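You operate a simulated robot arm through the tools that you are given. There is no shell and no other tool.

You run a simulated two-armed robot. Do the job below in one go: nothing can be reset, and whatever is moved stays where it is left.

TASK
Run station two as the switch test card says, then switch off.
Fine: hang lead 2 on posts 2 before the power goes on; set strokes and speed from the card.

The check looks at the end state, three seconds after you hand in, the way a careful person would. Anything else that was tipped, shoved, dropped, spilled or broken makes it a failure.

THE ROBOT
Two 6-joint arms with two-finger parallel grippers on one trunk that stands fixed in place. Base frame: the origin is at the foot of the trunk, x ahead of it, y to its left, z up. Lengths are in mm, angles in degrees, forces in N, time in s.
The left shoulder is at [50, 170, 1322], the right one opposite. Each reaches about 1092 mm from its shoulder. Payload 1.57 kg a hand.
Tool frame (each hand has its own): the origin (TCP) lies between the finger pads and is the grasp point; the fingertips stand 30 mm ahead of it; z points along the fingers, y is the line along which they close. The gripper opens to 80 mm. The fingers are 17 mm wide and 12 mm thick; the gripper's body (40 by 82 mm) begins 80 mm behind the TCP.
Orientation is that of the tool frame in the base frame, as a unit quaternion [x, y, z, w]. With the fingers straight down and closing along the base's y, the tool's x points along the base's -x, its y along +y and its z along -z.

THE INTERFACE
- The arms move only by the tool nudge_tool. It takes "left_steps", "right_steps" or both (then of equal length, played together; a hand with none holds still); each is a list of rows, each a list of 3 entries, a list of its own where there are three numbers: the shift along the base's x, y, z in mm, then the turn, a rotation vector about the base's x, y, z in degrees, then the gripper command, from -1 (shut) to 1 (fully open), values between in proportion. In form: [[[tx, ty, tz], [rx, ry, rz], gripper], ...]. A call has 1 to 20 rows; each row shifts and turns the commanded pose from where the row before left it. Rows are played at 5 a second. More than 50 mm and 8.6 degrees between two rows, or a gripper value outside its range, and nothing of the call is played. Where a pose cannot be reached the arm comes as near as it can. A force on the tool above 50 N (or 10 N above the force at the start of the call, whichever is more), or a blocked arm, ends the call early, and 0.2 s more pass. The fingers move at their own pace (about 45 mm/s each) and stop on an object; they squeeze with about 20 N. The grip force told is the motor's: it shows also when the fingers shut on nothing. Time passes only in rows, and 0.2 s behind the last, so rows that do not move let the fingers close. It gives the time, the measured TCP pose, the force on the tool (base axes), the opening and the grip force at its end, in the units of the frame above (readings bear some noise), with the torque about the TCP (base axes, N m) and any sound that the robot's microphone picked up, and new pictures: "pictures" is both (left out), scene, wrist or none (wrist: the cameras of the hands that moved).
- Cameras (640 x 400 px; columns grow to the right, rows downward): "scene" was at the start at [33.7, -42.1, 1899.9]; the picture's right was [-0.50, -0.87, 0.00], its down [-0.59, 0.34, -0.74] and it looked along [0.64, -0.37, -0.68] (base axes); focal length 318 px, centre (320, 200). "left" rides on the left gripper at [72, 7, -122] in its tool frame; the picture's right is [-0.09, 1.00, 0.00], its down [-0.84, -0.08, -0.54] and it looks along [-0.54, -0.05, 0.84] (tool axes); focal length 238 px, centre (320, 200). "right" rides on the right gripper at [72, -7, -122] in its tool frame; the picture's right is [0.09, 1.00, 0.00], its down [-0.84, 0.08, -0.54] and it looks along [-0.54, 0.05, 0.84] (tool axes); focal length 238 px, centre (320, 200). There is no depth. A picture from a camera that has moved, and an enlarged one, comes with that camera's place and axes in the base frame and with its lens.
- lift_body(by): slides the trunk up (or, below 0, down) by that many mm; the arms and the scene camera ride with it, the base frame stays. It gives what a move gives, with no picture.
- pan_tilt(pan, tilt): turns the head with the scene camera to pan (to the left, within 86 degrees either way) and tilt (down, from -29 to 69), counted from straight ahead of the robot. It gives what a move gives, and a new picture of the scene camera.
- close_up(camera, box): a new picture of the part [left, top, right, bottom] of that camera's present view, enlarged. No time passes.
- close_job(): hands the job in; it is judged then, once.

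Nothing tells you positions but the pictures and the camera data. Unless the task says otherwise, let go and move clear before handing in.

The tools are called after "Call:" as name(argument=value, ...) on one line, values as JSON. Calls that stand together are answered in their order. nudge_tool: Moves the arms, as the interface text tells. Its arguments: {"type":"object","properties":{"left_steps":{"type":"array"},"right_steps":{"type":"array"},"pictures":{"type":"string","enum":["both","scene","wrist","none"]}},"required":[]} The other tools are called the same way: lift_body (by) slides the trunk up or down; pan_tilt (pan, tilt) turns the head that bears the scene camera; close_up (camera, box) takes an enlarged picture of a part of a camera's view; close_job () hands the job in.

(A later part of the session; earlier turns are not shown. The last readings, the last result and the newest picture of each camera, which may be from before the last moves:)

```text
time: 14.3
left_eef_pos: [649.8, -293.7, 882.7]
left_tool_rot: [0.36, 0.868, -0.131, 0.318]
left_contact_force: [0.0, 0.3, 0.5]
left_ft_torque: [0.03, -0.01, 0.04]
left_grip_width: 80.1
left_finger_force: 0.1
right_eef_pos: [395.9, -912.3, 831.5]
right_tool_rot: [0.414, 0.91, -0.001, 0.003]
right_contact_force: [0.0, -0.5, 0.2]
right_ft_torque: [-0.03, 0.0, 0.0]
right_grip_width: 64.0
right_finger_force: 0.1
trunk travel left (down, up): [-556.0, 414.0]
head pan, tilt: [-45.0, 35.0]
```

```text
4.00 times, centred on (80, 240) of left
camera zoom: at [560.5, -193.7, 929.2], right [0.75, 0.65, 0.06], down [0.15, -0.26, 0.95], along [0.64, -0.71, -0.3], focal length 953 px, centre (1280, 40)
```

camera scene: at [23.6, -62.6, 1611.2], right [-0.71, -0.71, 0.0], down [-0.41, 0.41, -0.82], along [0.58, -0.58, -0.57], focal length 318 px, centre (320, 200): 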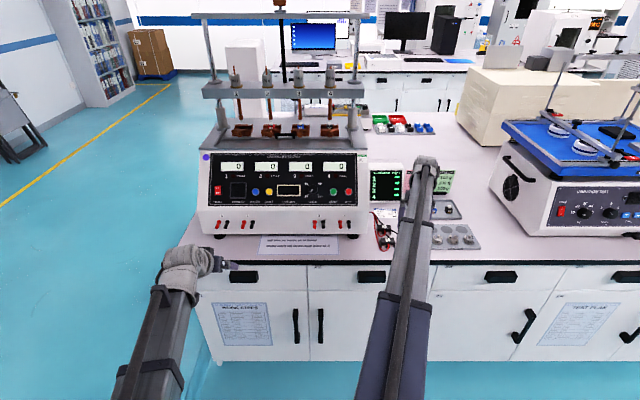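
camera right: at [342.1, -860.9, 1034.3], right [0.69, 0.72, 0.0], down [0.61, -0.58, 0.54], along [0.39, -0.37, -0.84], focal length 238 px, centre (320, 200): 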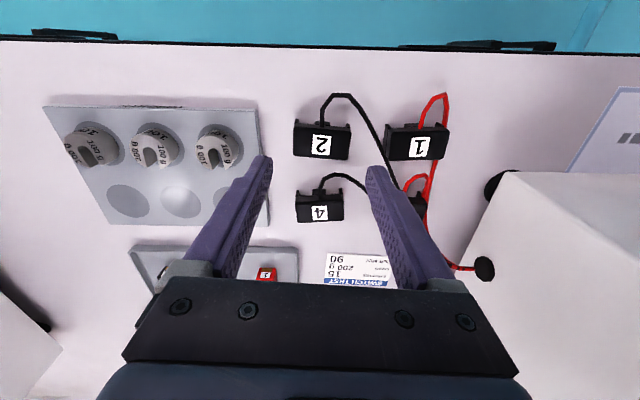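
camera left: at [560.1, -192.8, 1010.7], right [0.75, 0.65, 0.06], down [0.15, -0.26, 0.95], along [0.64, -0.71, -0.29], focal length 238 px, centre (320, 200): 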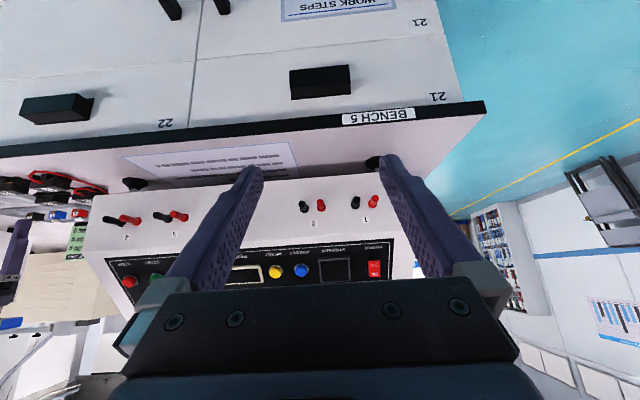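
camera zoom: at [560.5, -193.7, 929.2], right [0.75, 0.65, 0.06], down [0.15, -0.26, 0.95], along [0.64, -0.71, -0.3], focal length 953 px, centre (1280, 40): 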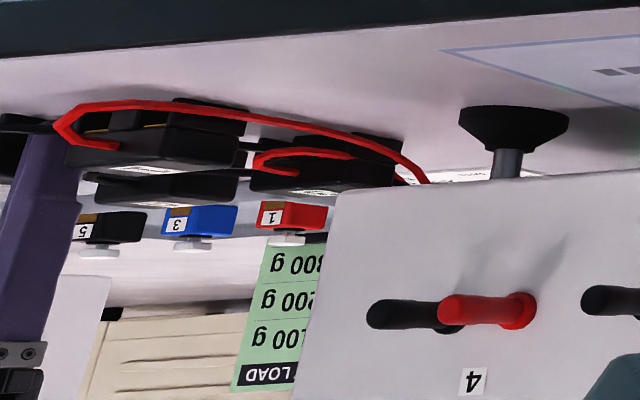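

Nothing else moved. The jaws straddle lead 2 and sit 2 mm clear of the bench, with the block about 2 mm off-centre. I'll centre on it, close, and read the width.

Call:
nudge_tool(right_steps=[[[1.7, 1.5, 0], [0, 0, 0], 0.6], [[0, 0, 0], [0, 0, 0], 0.3], [[0, 0, 0], [0, 0, 0], -0.2], [[0, 0, 0], [0, 0, 0], -0.2], [[0, 0, 0], [0, 0, 0], -0.2]], pictures="wrist")

Call:
close_up(camera="right", box=[220, 100, 420, 225])

```text
time: 15.5
left_eef_pos: [650.0, -294.1, 882.3]
left_tool_rot: [0.36, 0.868, -0.131, 0.316]
left_contact_force: [0.0, -0.1, 0.0]
left_ft_torque: [0.0, 0.0, 0.0]
left_grip_width: 80.0
left_finger_force: 0.0
right_eef_pos: [397.8, -911.3, 831.3]
right_tool_rot: [0.415, 0.91, -0.001, 0.002]
right_contact_force: [-0.5, -0.1, 0.2]
right_ft_torque: [-0.04, 0.0, 0.03]
right_grip_width: 51.6
right_finger_force: 20.5
trunk travel left (down, up): [-556.0, 414.0]
head pan, tilt: [-45.0, 35.0]
camera right: at [344.5, -861.6, 953.0], right [0.69, 0.72, 0.0], down [0.61, -0.58, 0.55], along [0.39, -0.38, -0.84], focal length 238 px, centre (320, 200)
```

right: 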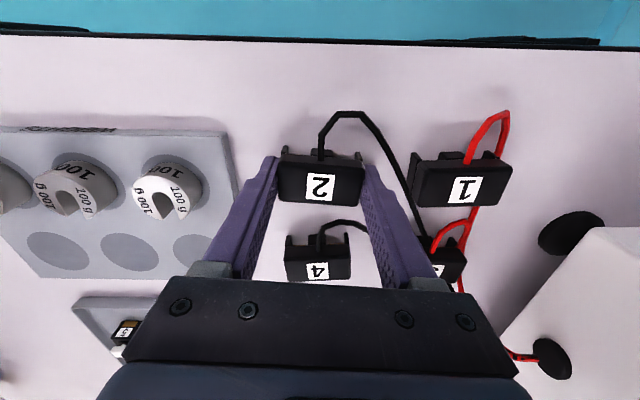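

```text
3.20 times, centred on (320, 162) of right
camera zoom: at [344.5, -861.6, 953.0], right [0.69, 0.72, 0.0], down [0.61, -0.58, 0.55], along [0.39, -0.38, -0.84], focal length 763 px, centre (320, 320)
```

zoom: 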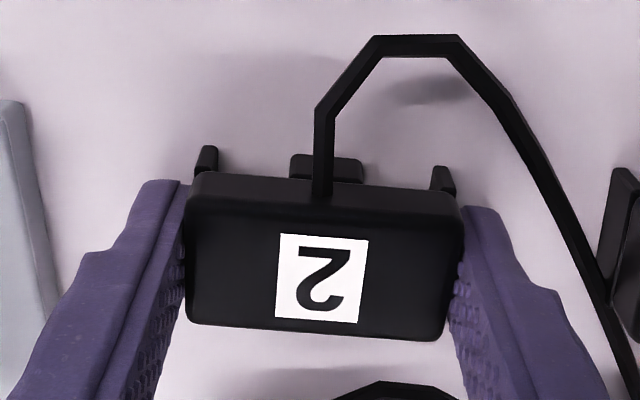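

Lead 2 is gripped (51.6 mm wide, 20 N). Before lifting, I'll look down at my own arms to see how the elbows bend, so the right arm can swing left without meeting the left one.

Call:
pan_tilt(pan=-45, tilt=62)

```text
time: 16.4
left_eef_pos: [651.6, -295.4, 882.7]
left_tool_rot: [0.359, 0.868, -0.131, 0.317]
left_contact_force: [-0.5, -1.2, -0.9]
left_ft_torque: [-0.02, -0.04, -0.01]
left_grip_width: 80.1
left_finger_force: 0.1
right_eef_pos: [398.0, -910.8, 831.3]
right_tool_rot: [0.415, 0.91, -0.001, 0.002]
right_contact_force: [0.1, 0.3, 0.3]
right_ft_torque: [-0.01, 0.02, -0.02]
right_grip_width: 51.5
right_finger_force: 20.0
trunk travel left (down, up): [-556.0, 414.0]
head pan, tilt: [-45.0, 62.0]
camera scene: at [7.2, -46.1, 1493.7], right [-0.71, -0.71, 0.0], down [-0.62, 0.62, -0.47], along [0.33, -0.33, -0.88], focal length 318 px, centre (320, 200)
```

scene: 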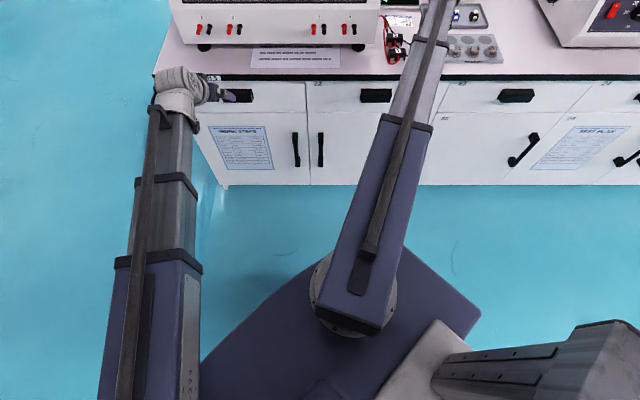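

The arms are straight telescopes that swing at the shoulder, so the right arm reaching posts 2 passes clear of the left one. I'll lift the trunk 125 mm with the block held.

Call:
lift_body(by=125)

Call:
close_up(camera="right", box=[0, 0, 640, 400])

Call:
close_up(camera="left", box=[0, 0, 640, 400])

```text
time: 18.0
left_eef_pos: [651.0, -294.9, 1007.7]
left_tool_rot: [0.36, 0.868, -0.131, 0.317]
left_contact_force: [-0.5, 0.2, 0.0]
left_ft_torque: [-0.01, 0.0, 0.0]
left_grip_width: 79.8
left_finger_force: 0.1
right_eef_pos: [397.9, -911.5, 955.8]
right_tool_rot: [0.414, 0.91, -0.001, 0.003]
right_contact_force: [-0.4, 0.5, -0.9]
right_ft_torque: [-0.01, -0.01, -0.01]
right_grip_width: 51.4
right_finger_force: 19.9
trunk travel left (down, up): [-681.0, 289.0]
head pan, tilt: [-45.0, 62.0]
```

```text
1.00 times, centred on (320, 200) of right (not enlarged: the box is as wide or as high as the picture)
camera zoom: at [344.6, -861.7, 1077.8], right [0.69, 0.72, 0.0], down [0.61, -0.58, 0.55], along [0.39, -0.38, -0.84], focal length 238 px, centre (320, 200)
```

zoom: 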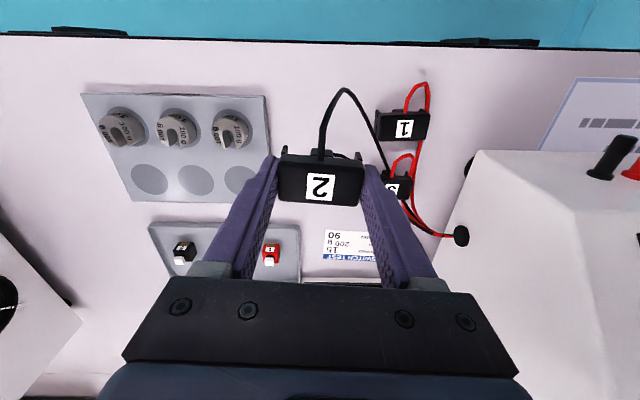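

```text
1.00 times, centred on (320, 200) of left (not enlarged: the box is as wide or as high as the picture)
camera zoom: at [560.7, -194.0, 1054.4], right [0.75, 0.65, 0.06], down [0.15, -0.26, 0.95], along [0.64, -0.71, -0.3], focal length 238 px, centre (320, 200)
```

zoom: 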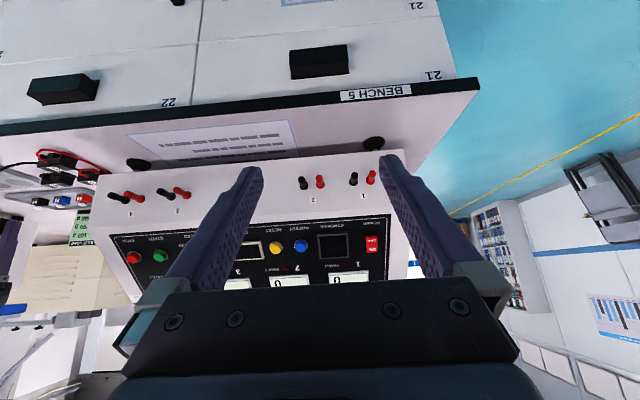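

Lead 2 hangs free in the grip and its wire follows. I'll pull back from the machine, square the block up, and carry it left in front of posts 2, moving the left hand 40 mm further aside at the same time.

Call:
nudge_tool(right_steps=[[[-21.5, 21.5, 0], [0, 0, 2], -0.2], [[-21.5, 21.5, 0], [0, 0, 2], -0.2], [[34.7, 34.7, 0], [0, 0, 0], -0.2], [[34.7, 34.7, 0], [0, 0, 0], -0.2], [[34.7, 34.7, 0], [0, 0, 0], -0.2], [[34.7, 34.7, 0], [0, 0, 0], -0.2], [[34.7, 34.7, 0], [0, 0, 0], -0.2], [[34.7, 34.7, 0], [0, 0, 0], -0.2]], left_steps=[[[14.1, 14.1, 0], [0, 0, 0], 1], [[14.1, 14.1, 0], [0, 0, 0], 1], [[0, 0, 0], [0, 0, 0], 1], [[0, 0, 0], [0, 0, 0], 1], [[0, 0, 0], [0, 0, 0], 1], [[0, 0, 0], [0, 0, 0], 1], [[0, 0, 0], [0, 0, 0], 1], [[0, 0, 0], [0, 0, 0], 1]], pictures="both")

```text
time: 19.8
left_eef_pos: [679.5, -262.8, 1009.0]
left_tool_rot: [0.36, 0.868, -0.131, 0.317]
left_contact_force: [0.1, 0.1, -0.9]
left_ft_torque: [-0.03, -0.01, 0.04]
left_grip_width: 80.1
left_finger_force: 0.0
right_eef_pos: [564.5, -657.5, 956.3]
right_tool_rot: [0.383, 0.924, -0.002, 0.002]
right_contact_force: [-0.1, 0.1, 0.2]
right_ft_torque: [0.0, -0.02, 0.05]
right_grip_width: 51.3
right_finger_force: 19.4
trunk travel left (down, up): [-681.0, 289.0]
head pan, tilt: [-45.0, 62.0]
camera scene: at [7.6, -45.5, 1618.7], right [-0.71, -0.71, 0.0], down [-0.62, 0.62, -0.47], along [0.33, -0.33, -0.88], focal length 318 px, centre (320, 200)
camera right: at [508.0, -611.9, 1078.0], right [0.64, 0.77, 0.0], down [0.64, -0.54, 0.55], along [0.42, -0.35, -0.84], focal length 238 px, centre (320, 200)
camera left: at [589.1, -163.4, 1054.4], right [0.75, 0.65, 0.06], down [0.15, -0.26, 0.95], along [0.64, -0.71, -0.29], focal length 238 px, centre (320, 200)
```

scene: 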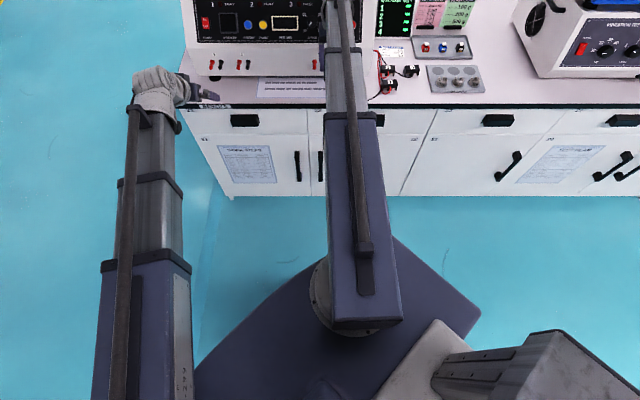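
right: 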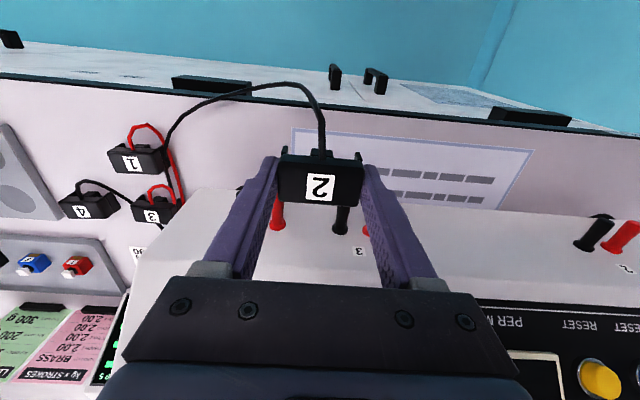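
left: 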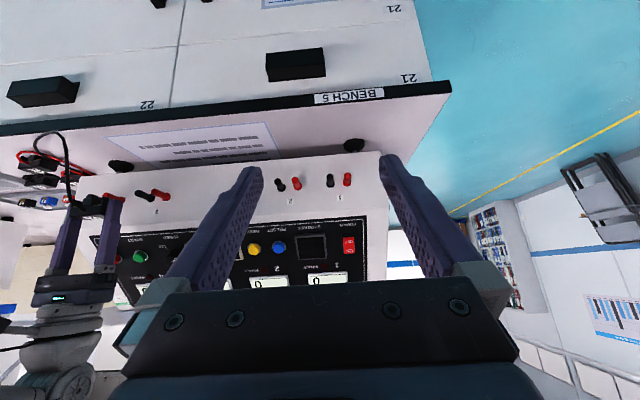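

Call:
nudge_tool(right_steps=[[[34.4, 34.4, 0], [0, 0, 0], -0.2], [[34.4, 34.4, 0], [0, 0, 0], -0.2], [[34.4, 34.4, 0], [0, 0, 0], -0.2], [[34.4, 34.4, 0], [0, 0, 0], -0.2], [[34.4, 34.4, 0], [0, 0, 0], -0.2], [[34.4, 34.4, 0], [0, 0, 0], -0.2]], left_steps=[[[0, 0, 0], [0, 0, 0], 1], [[0, 0, 0], [0, 0, 0], 1], [[0, 0, 0], [0, 0, 0], 1], [[0, 0, 0], [0, 0, 0], 1], [[0, 0, 0], [0, 0, 0], 1], [[0, 0, 0], [0, 0, 0], 1]], pictures="both")

Call:
close_up(camera="right", box=[240, 130, 400, 230])

Call:
close_up(camera="left", box=[210, 140, 370, 240])

```text
time: 21.2
left_eef_pos: [679.6, -263.9, 1007.8]
left_tool_rot: [0.36, 0.868, -0.131, 0.317]
left_contact_force: [0.6, -0.8, 0.3]
left_ft_torque: [-0.01, 0.05, 0.03]
left_grip_width: 80.2
left_finger_force: 0.1
right_eef_pos: [768.3, -451.9, 956.8]
right_tool_rot: [0.384, 0.924, -0.001, 0.003]
right_contact_force: [0.6, 0.2, -0.7]
right_ft_torque: [-0.02, 0.01, -0.02]
right_grip_width: 51.5
right_finger_force: 19.9
trunk travel left (down, up): [-681.0, 289.0]
head pan, tilt: [-45.0, 62.0]
camera scene: at [7.6, -45.6, 1618.7], right [-0.71, -0.71, 0.0], down [-0.62, 0.62, -0.47], along [0.33, -0.33, -0.88], focal length 318 px, centre (320, 200)
camera right: at [711.7, -405.2, 1077.9], right [0.64, 0.77, 0.0], down [0.64, -0.54, 0.55], along [0.42, -0.35, -0.84], focal length 238 px, centre (320, 200)
camera left: at [589.1, -163.4, 1054.4], right [0.75, 0.65, 0.06], down [0.15, -0.26, 0.95], along [0.64, -0.71, -0.29], focal length 238 px, centre (320, 200)
```

scene: 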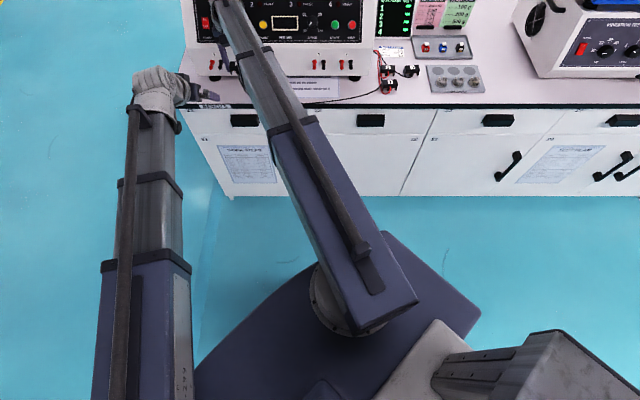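
right: 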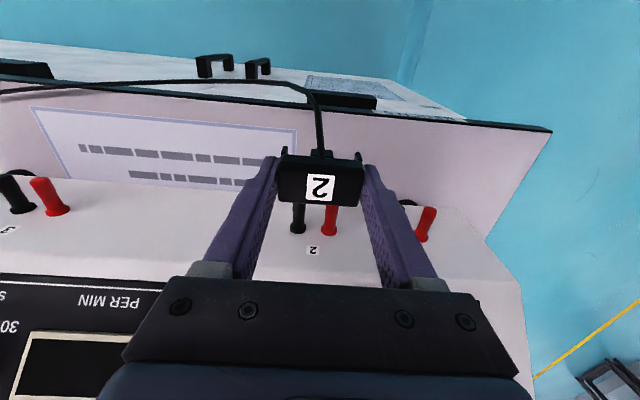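
left: 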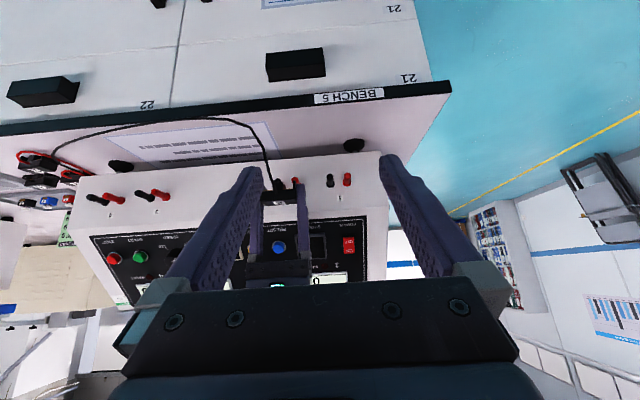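

```text
4.00 times, centred on (320, 180) of right
camera zoom: at [711.7, -405.2, 1077.9], right [0.64, 0.77, 0.0], down [0.64, -0.54, 0.55], along [0.42, -0.35, -0.84], focal length 953 px, centre (320, 280)
```

zoom: 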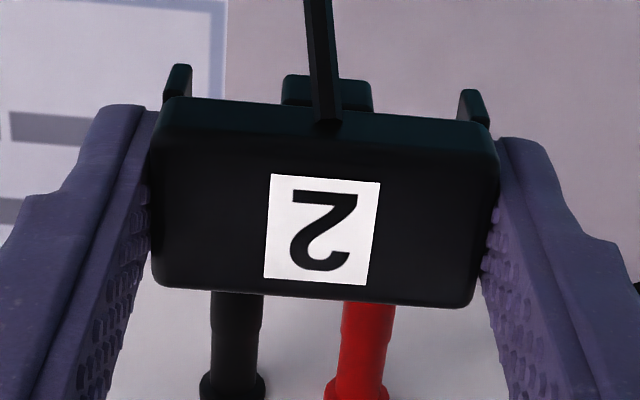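

```text
4.00 times, centred on (290, 190) of left
camera zoom: at [589.1, -163.4, 1054.4], right [0.75, 0.65, 0.06], down [0.15, -0.26, 0.95], along [0.64, -0.71, -0.29], focal length 953 px, centre (440, 240)
```

zoom: 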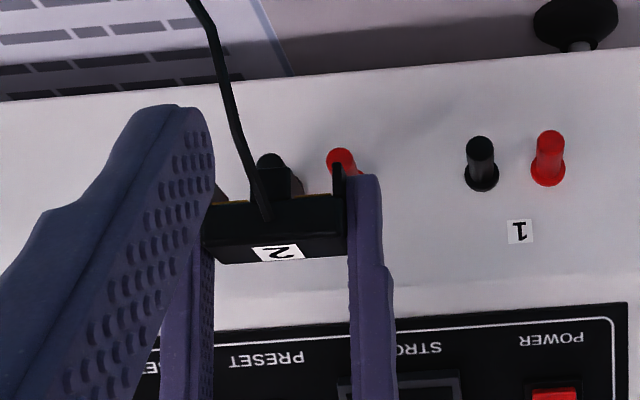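

From the wrist picture the posts lie 0.6 mm off the hand's centre, 30 mm apart, and the block is square to them. I'll move in over the posts to w ≈ 925 with the block's feet about 23 mm above them.

Call:
nudge_tool(right_steps=[[[14.8, -14.5, 0], [0, 0, 0], -0.2], [[14.8, -14.5, 0], [0, 0, 0], -0.2], [[14.8, -14.6, 0], [0, 0, 0], -0.2], [[0, 0, 0], [0, 0, 0], -0.2]], left_steps=[[[0, 0, 0], [0, 0, 0], 1], [[0, 0, 0], [0, 0, 0], 1], [[0, 0, 0], [0, 0, 0], 1], [[0, 0, 0], [0, 0, 0], 1]], pictures="wrist")

Call:
close_up(camera="right", box=[240, 110, 400, 210])

Call:
close_up(camera="left", box=[220, 140, 340, 215])

```text
time: 22.2
left_eef_pos: [679.4, -262.9, 1008.6]
left_tool_rot: [0.36, 0.868, -0.131, 0.317]
left_contact_force: [-0.4, -0.1, 0.1]
left_ft_torque: [-0.02, -0.01, 0.01]
left_grip_width: 79.8
left_finger_force: 0.0
right_eef_pos: [813.4, -496.9, 956.4]
right_tool_rot: [0.383, 0.924, -0.002, 0.003]
right_contact_force: [-0.4, -0.5, -0.1]
right_ft_torque: [-0.01, 0.03, 0.03]
right_grip_width: 51.3
right_finger_force: 19.9
trunk travel left (down, up): [-681.0, 289.0]
head pan, tilt: [-45.0, 62.0]
camera right: at [755.5, -450.9, 1078.1], right [0.64, 0.77, 0.0], down [0.64, -0.54, 0.55], along [0.42, -0.35, -0.84], focal length 238 px, centre (320, 200)
camera left: at [588.8, -163.3, 1054.6], right [0.75, 0.65, 0.06], down [0.15, -0.26, 0.95], along [0.64, -0.71, -0.29], focal length 238 px, centre (320, 200)
```

right: 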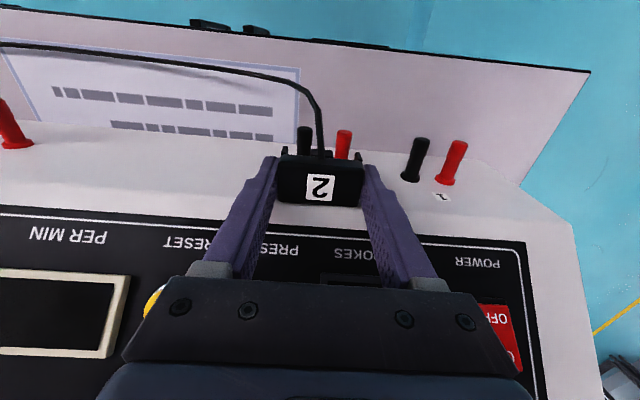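
left: 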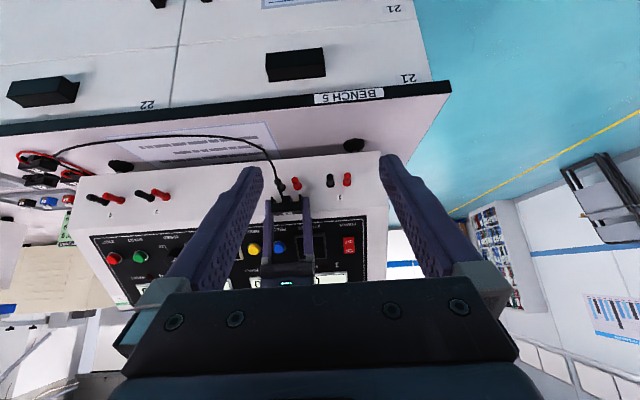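

```text
4.00 times, centred on (320, 160) of right
camera zoom: at [755.5, -450.9, 1078.1], right [0.64, 0.77, 0.0], down [0.64, -0.54, 0.55], along [0.42, -0.35, -0.84], focal length 953 px, centre (320, 360)
```

zoom: 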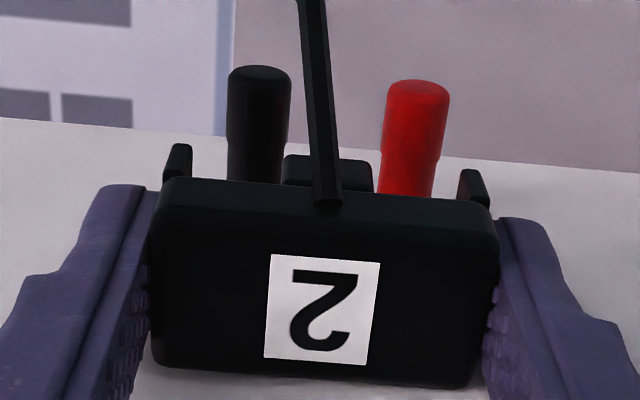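

```text
5.33 times, centred on (280, 178) of left
camera zoom: at [588.8, -163.3, 1054.6], right [0.75, 0.65, 0.06], down [0.15, -0.26, 0.95], along [0.64, -0.71, -0.29], focal length 1271 px, centre (533, 320)
```

zoom: 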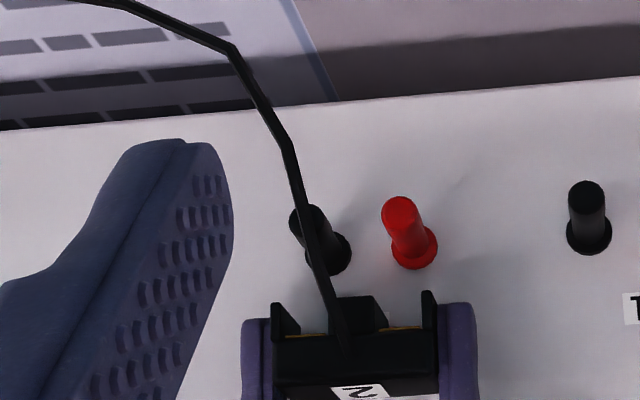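

The two cameras differ by about 2 mm on alignment, so I'll come down 14 mm. That leaves the legs roughly 9 mm above the posts, where I can compare directly with less parallax.

Call:
lift_body(by=-14)

Call:
close_up(camera="right", box=[270, 120, 370, 182])

Call:
close_up(camera="left", box=[250, 160, 330, 210])

```text
time: 22.8
left_eef_pos: [678.0, -263.7, 994.2]
left_tool_rot: [0.36, 0.868, -0.131, 0.316]
left_contact_force: [-0.5, -0.3, 0.6]
left_ft_torque: [0.0, -0.01, 0.01]
left_grip_width: 80.0
left_finger_force: 0.0
right_eef_pos: [810.9, -496.4, 942.1]
right_tool_rot: [0.383, 0.924, -0.002, 0.002]
right_contact_force: [0.4, -0.2, 0.1]
right_ft_torque: [0.0, 0.02, -0.02]
right_grip_width: 51.6
right_finger_force: 19.7
trunk travel left (down, up): [-667.0, 303.0]
head pan, tilt: [-45.0, 62.0]
```

```text
6.40 times, centred on (320, 151) of right
camera zoom: at [755.3, -450.8, 1064.1], right [0.64, 0.77, 0.0], down [0.64, -0.54, 0.55], along [0.42, -0.35, -0.84], focal length 1525 px, centre (320, 514)
```

zoom: 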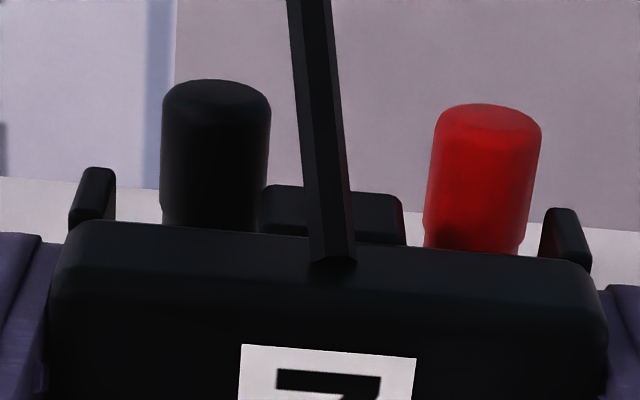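

```text
8.00 times, centred on (290, 185) of left
camera zoom: at [588.7, -163.3, 1040.6], right [0.75, 0.65, 0.06], down [0.15, -0.26, 0.95], along [0.64, -0.71, -0.29], focal length 1907 px, centre (560, 320)
```

zoom: 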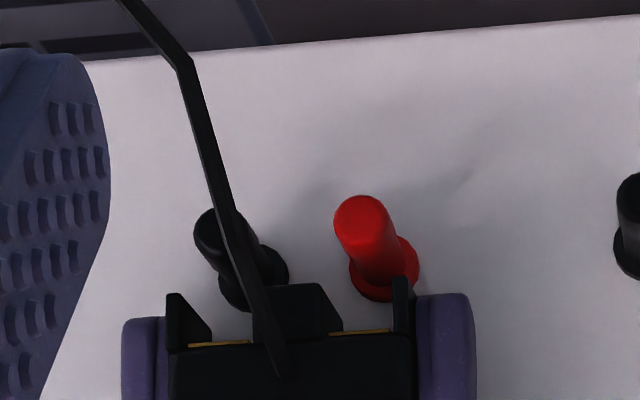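

Both views say the posts sit about 1.5–2 mm toward the left of the slots. I'll shift the block 1.7 mm that way and look again.

Call:
nudge_tool(right_steps=[[[1.2, 1.2, 0], [0, 0, 0], -0.2], [[0, 0, 0], [0, 0, 0], -0.2]], pictures="none")

Call:
close_up(camera="right", box=[270, 120, 370, 182])

Call:
close_up(camera="left", box=[250, 160, 330, 210])

```text
time: 23.4
left_eef_pos: [679.4, -263.0, 994.5]
left_tool_rot: [0.36, 0.868, -0.132, 0.316]
left_contact_force: [-0.2, -0.2, -0.2]
left_ft_torque: [0.0, -0.01, -0.01]
left_grip_width: 80.2
left_finger_force: 0.1
right_eef_pos: [813.9, -495.9, 942.2]
right_tool_rot: [0.383, 0.924, -0.001, 0.001]
right_contact_force: [-0.7, -0.2, -0.4]
right_ft_torque: [0.01, -0.01, -0.02]
right_grip_width: 51.5
right_finger_force: 19.7
trunk travel left (down, up): [-667.0, 303.0]
head pan, tilt: [-45.0, 62.0]
```

```text
6.40 times, centred on (320, 151) of right
camera zoom: at [756.6, -449.9, 1063.9], right [0.64, 0.77, 0.0], down [0.64, -0.54, 0.55], along [0.42, -0.35, -0.84], focal length 1525 px, centre (320, 514)
```

zoom: 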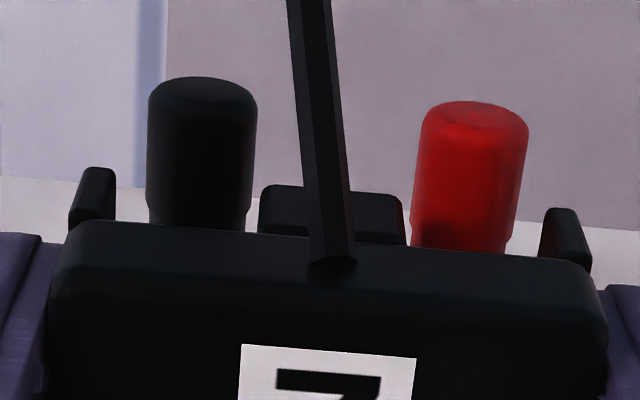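

```text
8.00 times, centred on (290, 185) of left
camera zoom: at [588.9, -163.4, 1040.5], right [0.75, 0.65, 0.06], down [0.15, -0.26, 0.95], along [0.64, -0.71, -0.29], focal length 1907 px, centre (560, 320)
```

zoom: 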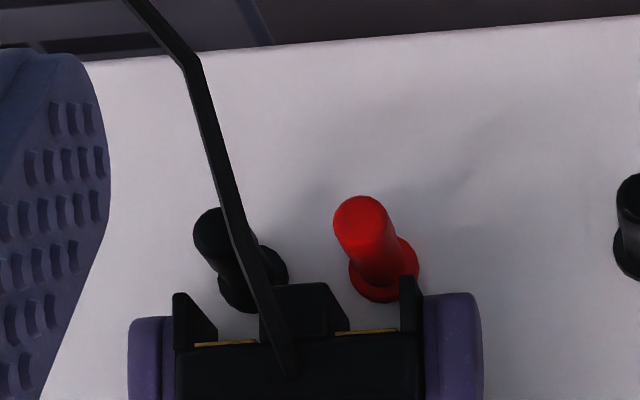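

Both views now show the posts centred in the slots. I'll lower 14 mm so the legs start to straddle the posts, and check the forces.

Call:
lift_body(by=-14)

Call:
close_up(camera="right", box=[270, 120, 370, 182])

Call:
close_up(camera="left", box=[250, 170, 330, 220])

```text
time: 24.0
left_eef_pos: [678.6, -263.0, 980.8]
left_tool_rot: [0.36, 0.868, -0.132, 0.317]
left_contact_force: [0.1, 0.6, -0.3]
left_ft_torque: [0.01, -0.01, 0.01]
left_grip_width: 79.9
left_finger_force: 0.1
right_eef_pos: [813.6, -495.6, 927.8]
right_tool_rot: [0.383, 0.924, -0.001, 0.003]
right_contact_force: [-0.1, -0.5, 0.2]
right_ft_torque: [0.01, 0.01, 0.02]
right_grip_width: 51.3
right_finger_force: 20.2
trunk travel left (down, up): [-653.0, 317.0]
head pan, tilt: [-45.0, 62.0]
```

```text
6.40 times, centred on (320, 151) of right
camera zoom: at [756.3, -449.9, 1050.1], right [0.64, 0.77, 0.0], down [0.64, -0.54, 0.55], along [0.42, -0.35, -0.84], focal length 1525 px, centre (320, 514)
```

zoom: 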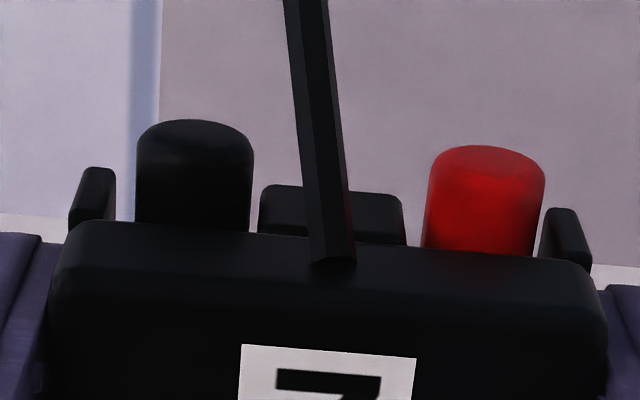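

```text
8.00 times, centred on (290, 195) of left
camera zoom: at [588.7, -163.3, 1026.6], right [0.75, 0.65, 0.06], down [0.15, -0.26, 0.95], along [0.64, -0.71, -0.29], focal length 1907 px, centre (560, 240)
```

zoom: 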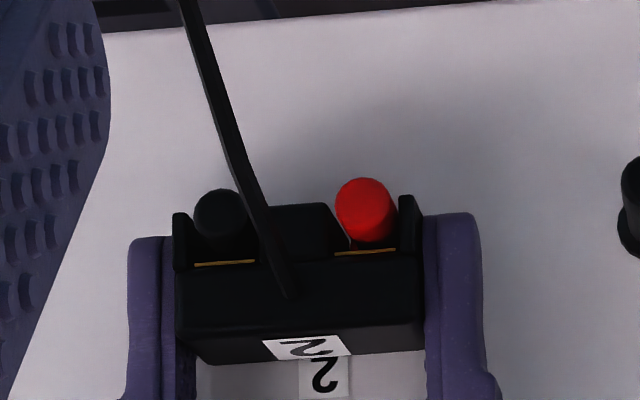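

The posts are inside both slots with no side force. I'll lower a little more until the block rests on them.

Call:
lift_body(by=-5)

Call:
close_up(camera="left", box=[250, 170, 330, 220])

```text
time: 24.6
left_eef_pos: [678.0, -262.8, 975.6]
left_tool_rot: [0.359, 0.867, -0.132, 0.318]
left_contact_force: [0.8, 0.4, -0.6]
left_ft_torque: [0.01, -0.02, -0.03]
left_grip_width: 80.0
left_finger_force: 0.0
right_eef_pos: [813.7, -495.9, 924.6]
right_tool_rot: [0.383, 0.924, -0.001, 0.003]
right_contact_force: [3.5, -2.7, 17.3]
right_ft_torque: [0.0, -0.05, 0.01]
right_grip_width: 51.4
right_finger_force: 19.9
trunk travel left (down, up): [-648.0, 322.0]
head pan, tilt: [-45.0, 62.0]
```

```text
8.00 times, centred on (290, 195) of left
camera zoom: at [588.1, -162.9, 1022.5], right [0.75, 0.65, 0.06], down [0.15, -0.26, 0.95], along [0.64, -0.71, -0.29], focal length 1907 px, centre (560, 240)
```

zoom: 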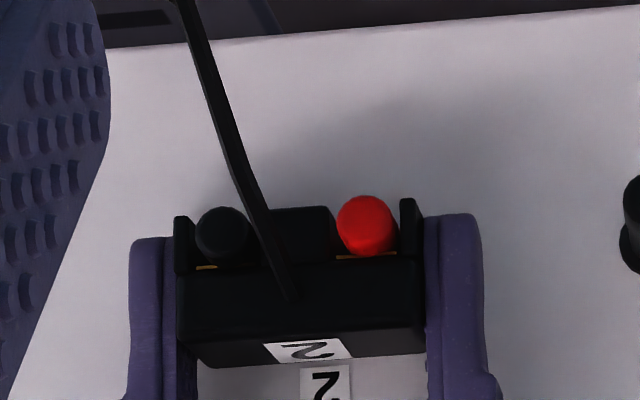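

The block rests on the posts (17 N of support). I'll relax the load, then open the jaws a little.

Call:
lift_body(by=1.5)

```text
time: 25.1
left_eef_pos: [679.3, -264.0, 975.5]
left_tool_rot: [0.36, 0.868, -0.131, 0.316]
left_contact_force: [-0.2, 1.1, -0.3]
left_ft_torque: [-0.01, -0.04, 0.02]
left_grip_width: 80.1
left_finger_force: 0.1
right_eef_pos: [811.4, -495.2, 923.7]
right_tool_rot: [0.383, 0.924, -0.001, 0.002]
right_contact_force: [-0.2, -1.1, 1.8]
right_ft_torque: [-0.01, -0.03, 0.0]
right_grip_width: 51.5
right_finger_force: 19.8
trunk travel left (down, up): [-650.0, 320.0]
head pan, tilt: [-45.0, 62.0]
```

Call:
nudge_tool(right_steps=[[[0, 0, 0], [0, 0, 0], 0.4], [[0, 0, 0], [0, 0, 0], 0.6], [[0, 0, 0], [0, 0, 0], 0.6]], pictures="wrist")

Call:
close_up(camera="right", box=[260, 110, 380, 185])

Call:
close_up(camera="left", box=[250, 170, 330, 220])

```text
time: 25.9
left_eef_pos: [678.7, -263.5, 976.9]
left_tool_rot: [0.36, 0.868, -0.131, 0.317]
left_contact_force: [-0.9, 1.1, 0.0]
left_ft_torque: [0.03, -0.02, 0.01]
left_grip_width: 79.9
left_finger_force: 0.0
right_eef_pos: [813.5, -495.5, 925.0]
right_tool_rot: [0.383, 0.924, -0.001, 0.003]
right_contact_force: [-0.9, 0.0, -0.7]
right_ft_torque: [0.0, -0.02, 0.0]
right_grip_width: 63.9
right_finger_force: 0.0
trunk travel left (down, up): [-650.0, 320.0]
head pan, tilt: [-45.0, 62.0]
camera right: at [756.4, -449.9, 1046.5], right [0.64, 0.77, 0.0], down [0.64, -0.54, 0.55], along [0.42, -0.35, -0.84], focal length 238 px, centre (320, 200)
```

right: 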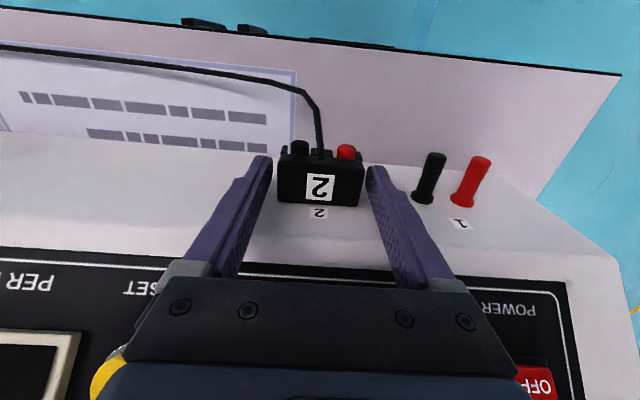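

```text
5.33 times, centred on (320, 148) of right
camera zoom: at [756.4, -449.9, 1046.5], right [0.64, 0.77, 0.0], down [0.64, -0.54, 0.55], along [0.42, -0.35, -0.84], focal length 1271 px, centre (320, 480)
```

zoom: 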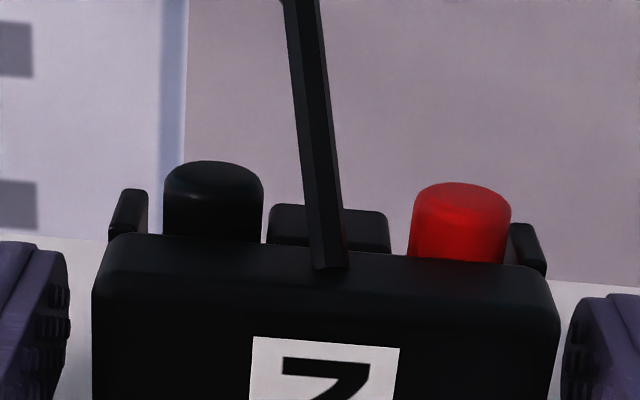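

```text
8.00 times, centred on (290, 195) of left
camera zoom: at [588.8, -163.4, 1023.0], right [0.75, 0.65, 0.06], down [0.15, -0.26, 0.95], along [0.64, -0.71, -0.29], focal length 1907 px, centre (560, 240)
```

zoom: 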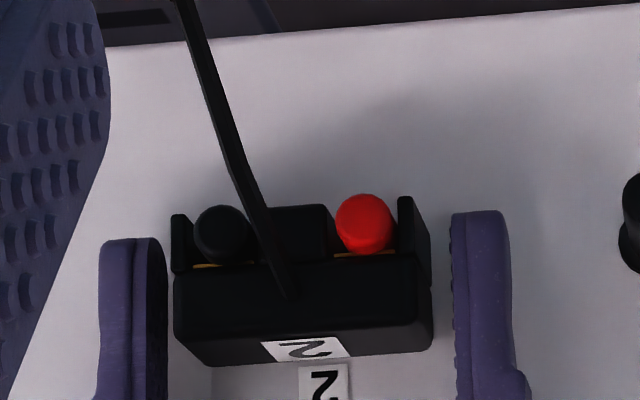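

Lead 2 hangs on posts 2 and the jaws are free of it. I'll raise the trunk straight up to clear it, then back the hand away.

Call:
lift_body(by=60)

```text
time: 26.9
left_eef_pos: [677.4, -263.4, 1037.3]
left_tool_rot: [0.359, 0.868, -0.13, 0.316]
left_contact_force: [0.4, -0.4, -0.8]
left_ft_torque: [0.01, 0.0, -0.01]
left_grip_width: 80.0
left_finger_force: 0.1
right_eef_pos: [813.5, -495.8, 984.4]
right_tool_rot: [0.382, 0.924, -0.001, 0.003]
right_contact_force: [-0.5, -0.3, -0.5]
right_ft_torque: [0.01, 0.01, 0.01]
right_grip_width: 64.2
right_finger_force: 0.1
trunk travel left (down, up): [-710.0, 260.0]
head pan, tilt: [-45.0, 62.0]
```

Call:
nudge_tool(right_steps=[[[-35, 35, 0], [0, 0, 0], 0.6], [[-35, 35, 0], [0, 0, 0], 0.6]], pictures="wrist")

Call:
pan_tilt(pan=-50, tilt=38)

```text
time: 27.5
left_eef_pos: [678.5, -263.1, 1036.7]
left_tool_rot: [0.359, 0.868, -0.131, 0.316]
left_contact_force: [0.4, 0.2, -0.5]
left_ft_torque: [-0.01, 0.01, 0.02]
left_grip_width: 79.8
left_finger_force: 0.1
right_eef_pos: [742.3, -423.5, 984.9]
right_tool_rot: [0.383, 0.924, -0.001, 0.002]
right_contact_force: [-0.7, -0.2, 0.1]
right_ft_torque: [0.01, 0.03, 0.02]
right_grip_width: 63.9
right_finger_force: 0.1
trunk travel left (down, up): [-710.0, 260.0]
head pan, tilt: [-45.0, 62.0]
camera right: at [685.8, -378.1, 1106.8], right [0.64, 0.77, 0.0], down [0.64, -0.54, 0.55], along [0.42, -0.35, -0.84], focal length 238 px, centre (320, 200)
```

right: 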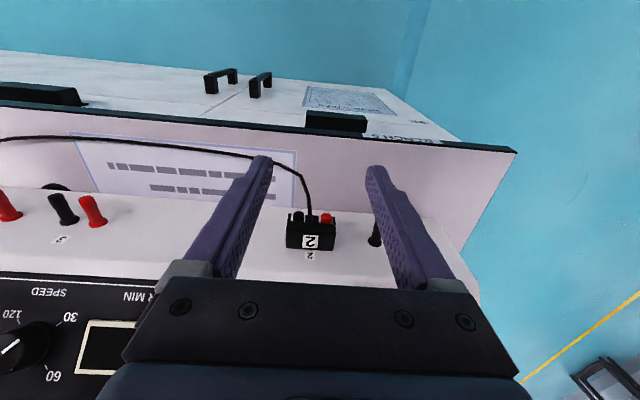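

```text
time: 28.3
left_eef_pos: [678.4, -263.2, 1036.5]
left_tool_rot: [0.36, 0.868, -0.131, 0.317]
left_contact_force: [0.2, 0.1, 0.0]
left_ft_torque: [0.01, -0.03, 0.01]
left_grip_width: 80.1
left_finger_force: 0.0
right_eef_pos: [744.9, -423.5, 983.8]
right_tool_rot: [0.383, 0.924, -0.002, 0.003]
right_contact_force: [-0.2, 0.4, 0.5]
right_ft_torque: [-0.02, 0.01, -0.01]
right_grip_width: 63.8
right_finger_force: 0.0
trunk travel left (down, up): [-710.0, 260.0]
head pan, tilt: [-50.0, 38.0]
camera scene: at [17.2, -66.6, 1679.1], right [-0.77, -0.64, 0.0], down [-0.4, 0.47, -0.79], along [0.51, -0.6, -0.62], focal length 318 px, centre (320, 200)
```

scene: 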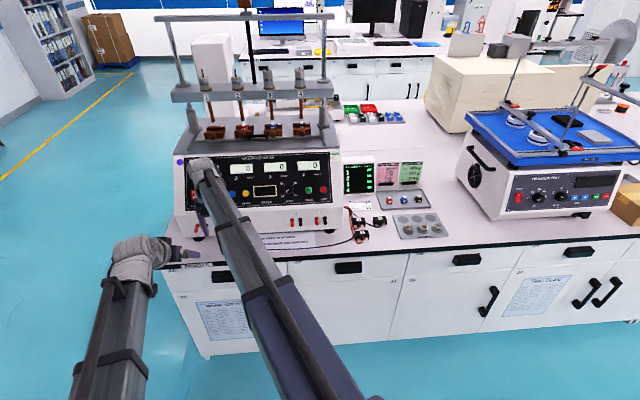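

Lead 2 is hung and stays put. My right arm will soon cross where the left hand sits, so I'll move the left hand well to the left into free air.

Call:
nudge_tool(left_steps=[[[24, 37, 0], [0, 0, 0], 1], [[24, 37, 0], [0, 0, 0], 1], [[24, 37, 0], [0, 0, 0], 1], [[24, 37, 0], [0, 0, 0], 1], [[24, 37, 0], [0, 0, 0], 1], [[24, 37, 0], [0, 0, 0], 1], [[24, 37, 0], [0, 0, 0], 1]], pictures="scene")

```text
time: 29.9
left_eef_pos: [851.1, -1.3, 1036.0]
left_tool_rot: [0.36, 0.867, -0.133, 0.317]
left_contact_force: [0.3, 1.0, 1.0]
left_ft_torque: [-0.05, -0.05, -0.04]
left_grip_width: 79.7
left_finger_force: 0.1
left hand out of reach, approached as far as the arm can: row 7
right_eef_pos: [744.3, -424.6, 983.3]
right_tool_rot: [0.384, 0.923, -0.001, 0.003]
right_contact_force: [0.4, 0.4, -0.3]
right_ft_torque: [0.0, 0.06, 0.01]
right_grip_width: 64.1
right_finger_force: 0.0
trunk travel left (down, up): [-710.0, 260.0]
head pan, tilt: [-50.0, 38.0]
camera scene: at [17.7, -65.9, 1679.2], right [-0.77, -0.64, 0.0], down [-0.4, 0.47, -0.79], along [0.51, -0.6, -0.62], focal length 318 px, centre (320, 200)
```

scene: 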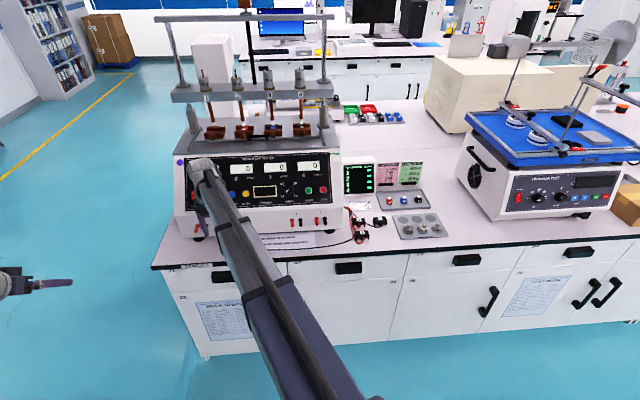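

The left arm is clear. Now I'll tilt the right hand up 45° to face the sloped panel, shut the jaws and move to the left toward the power switch, staying well in front of it.

Call:
nudge_tool(right_steps=[[[11.8, 11.8, 0], [-5.3, -5.3, 0], 0], [[11.8, 11.8, 0], [-5.3, -5.3, 0], -0.5], [[11.8, 11.8, 0], [-5.3, -5.3, 0], -1], [[11.8, 11.8, 0], [-5.3, -5.3, 0], -1], [[11.8, 11.8, 0], [-5.3, -5.3, 0], -1], [[11.8, 11.8, 0], [-5.3, -5.3, 0], -1]], pictures="both")

```text
time: 31.3
left_eef_pos: [850.9, -3.0, 1036.9]
left_tool_rot: [0.359, 0.868, -0.131, 0.318]
left_contact_force: [-0.9, -0.8, 0.6]
left_ft_torque: [-0.06, -0.01, 0.01]
left_grip_width: 80.0
left_finger_force: 0.1
right_eef_pos: [813.9, -355.6, 1050.4]
right_tool_rot: [0.354, 0.853, -0.148, 0.355]
right_contact_force: [0.0, 0.6, -0.2]
right_ft_torque: [0.01, 0.05, 0.0]
right_grip_width: 0.0
right_finger_force: 20.4
right hand out of reach, approached as far as the arm can: row 2, 3, 4, 5, 6
trunk travel left (down, up): [-710.0, 260.0]
head pan, tilt: [-50.0, 38.0]
camera scene: at [17.1, -66.2, 1679.2], right [-0.77, -0.64, 0.0], down [-0.4, 0.47, -0.79], along [0.51, -0.6, -0.62], focal length 318 px, centre (320, 200)
camera right: at [711.4, -263.8, 1085.0], right [0.66, 0.75, -0.07], down [0.2, -0.09, 0.98], along [0.73, -0.66, -0.21], focal length 238 px, centre (320, 200)
```

scene: 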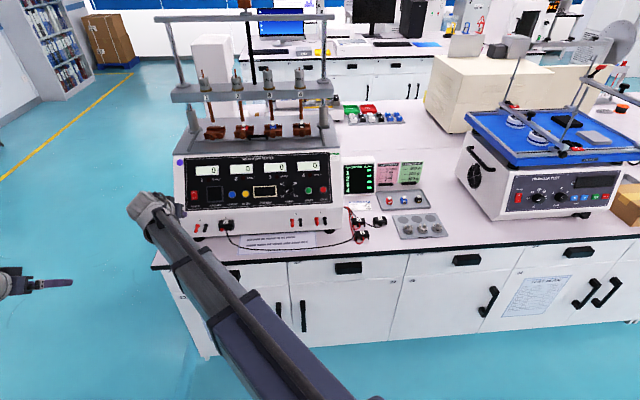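
right: 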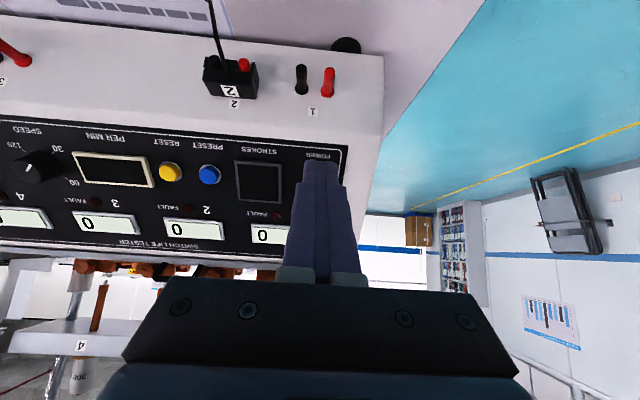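

Call:
close_up(camera="right", box=[150, 110, 310, 210])

Call:
close_up(camera="right", box=[0, 100, 160, 200])

Call:
close_up(camera="right", box=[260, 130, 380, 205])

Call:
close_up(camera="scene", box=[170, 145, 250, 195])

Call:
close_up(camera="scene", box=[220, 145, 350, 226])

```text
4.00 times, centred on (230, 160) of right
camera zoom: at [711.4, -263.8, 1085.0], right [0.66, 0.75, -0.07], down [0.2, -0.09, 0.98], along [0.73, -0.66, -0.21], focal length 953 px, centre (680, 360)
```

zoom: 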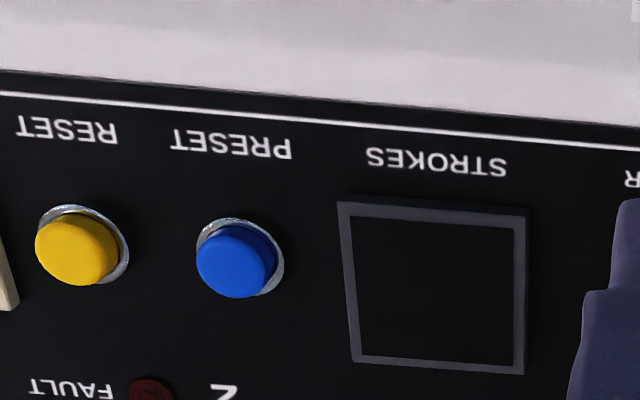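

```text
4.00 times, centred on (80, 150) of right
camera zoom: at [711.4, -263.8, 1085.0], right [0.66, 0.75, -0.07], down [0.2, -0.09, 0.98], along [0.73, -0.66, -0.21], focal length 953 px, centre (1280, 400)
```

zoom: 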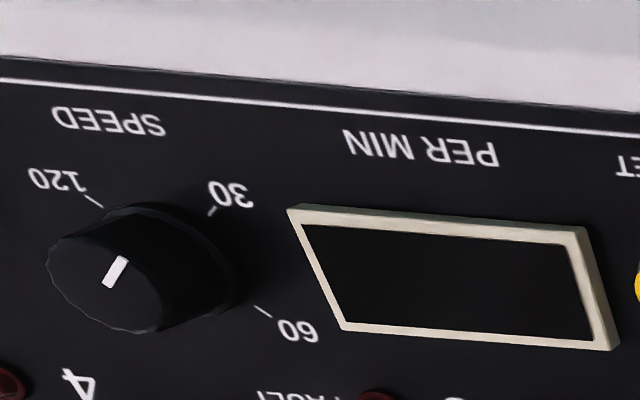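

```text
5.33 times, centred on (320, 168) of right
camera zoom: at [711.4, -263.8, 1085.0], right [0.66, 0.75, -0.07], down [0.2, -0.09, 0.98], along [0.73, -0.66, -0.21], focal length 1271 px, centre (320, 373)
```

zoom: 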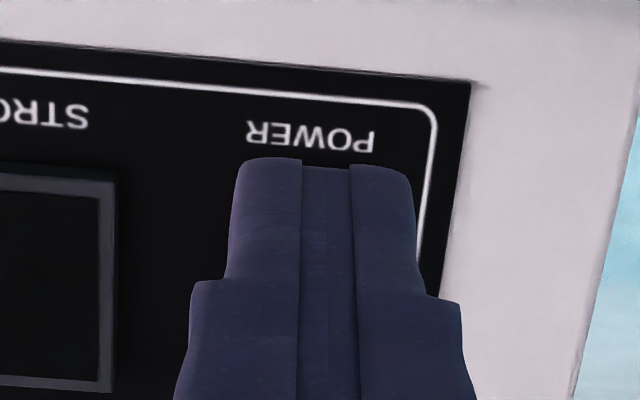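

```text
8.00 times, centred on (210, 170) of scene
camera zoom: at [17.1, -66.2, 1679.2], right [-0.77, -0.64, 0.0], down [-0.4, 0.47, -0.79], along [0.51, -0.6, -0.62], focal length 2544 px, centre (1200, 440)
```

zoom: 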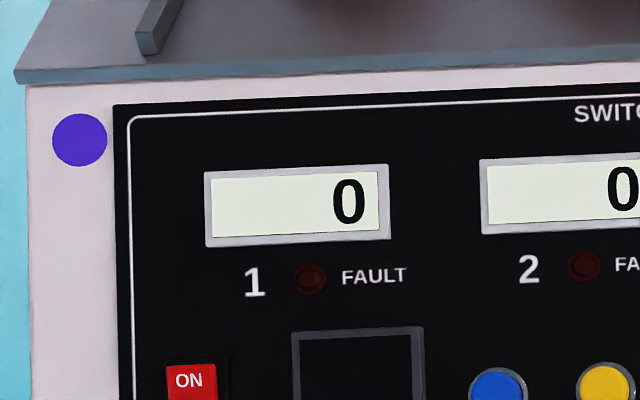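

```text
4.92 times, centred on (285, 186) of scene
camera zoom: at [17.1, -66.2, 1679.2], right [-0.77, -0.64, 0.0], down [-0.4, 0.47, -0.79], along [0.51, -0.6, -0.62], focal length 1565 px, centre (492, 271)
```

zoom: 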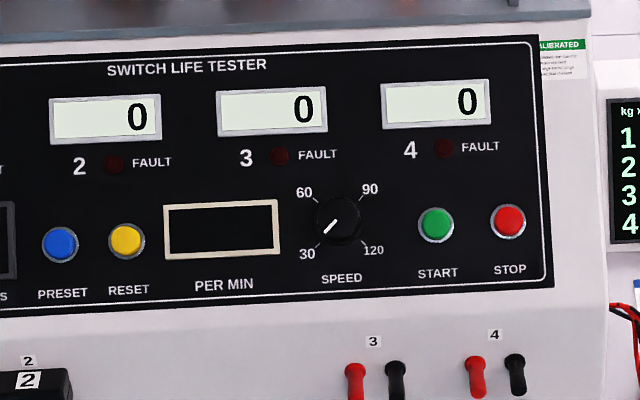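

The panel slopes about 46°, so the tilted hand faces it squarely; the power switch is near u −327, w 986, z 1005, and the PRESET button near u −196. I'll drop the trunk 18 mm to line the fingertips up with the ON half.

Call:
lift_body(by=-18)

```text
time: 32.0
left_eef_pos: [850.5, -1.6, 1018.3]
left_tool_rot: [0.359, 0.867, -0.131, 0.318]
left_contact_force: [0.2, -0.8, 0.9]
left_ft_torque: [-0.02, 0.07, 0.0]
left_grip_width: 80.0
left_finger_force: 0.1
right_eef_pos: [814.8, -356.3, 1031.0]
right_tool_rot: [0.353, 0.853, -0.147, 0.355]
right_contact_force: [-0.1, 0.6, 0.4]
right_ft_torque: [-0.02, 0.01, 0.0]
right_grip_width: 0.1
right_finger_force: 20.1
trunk travel left (down, up): [-692.0, 278.0]
head pan, tilt: [-50.0, 38.0]
```

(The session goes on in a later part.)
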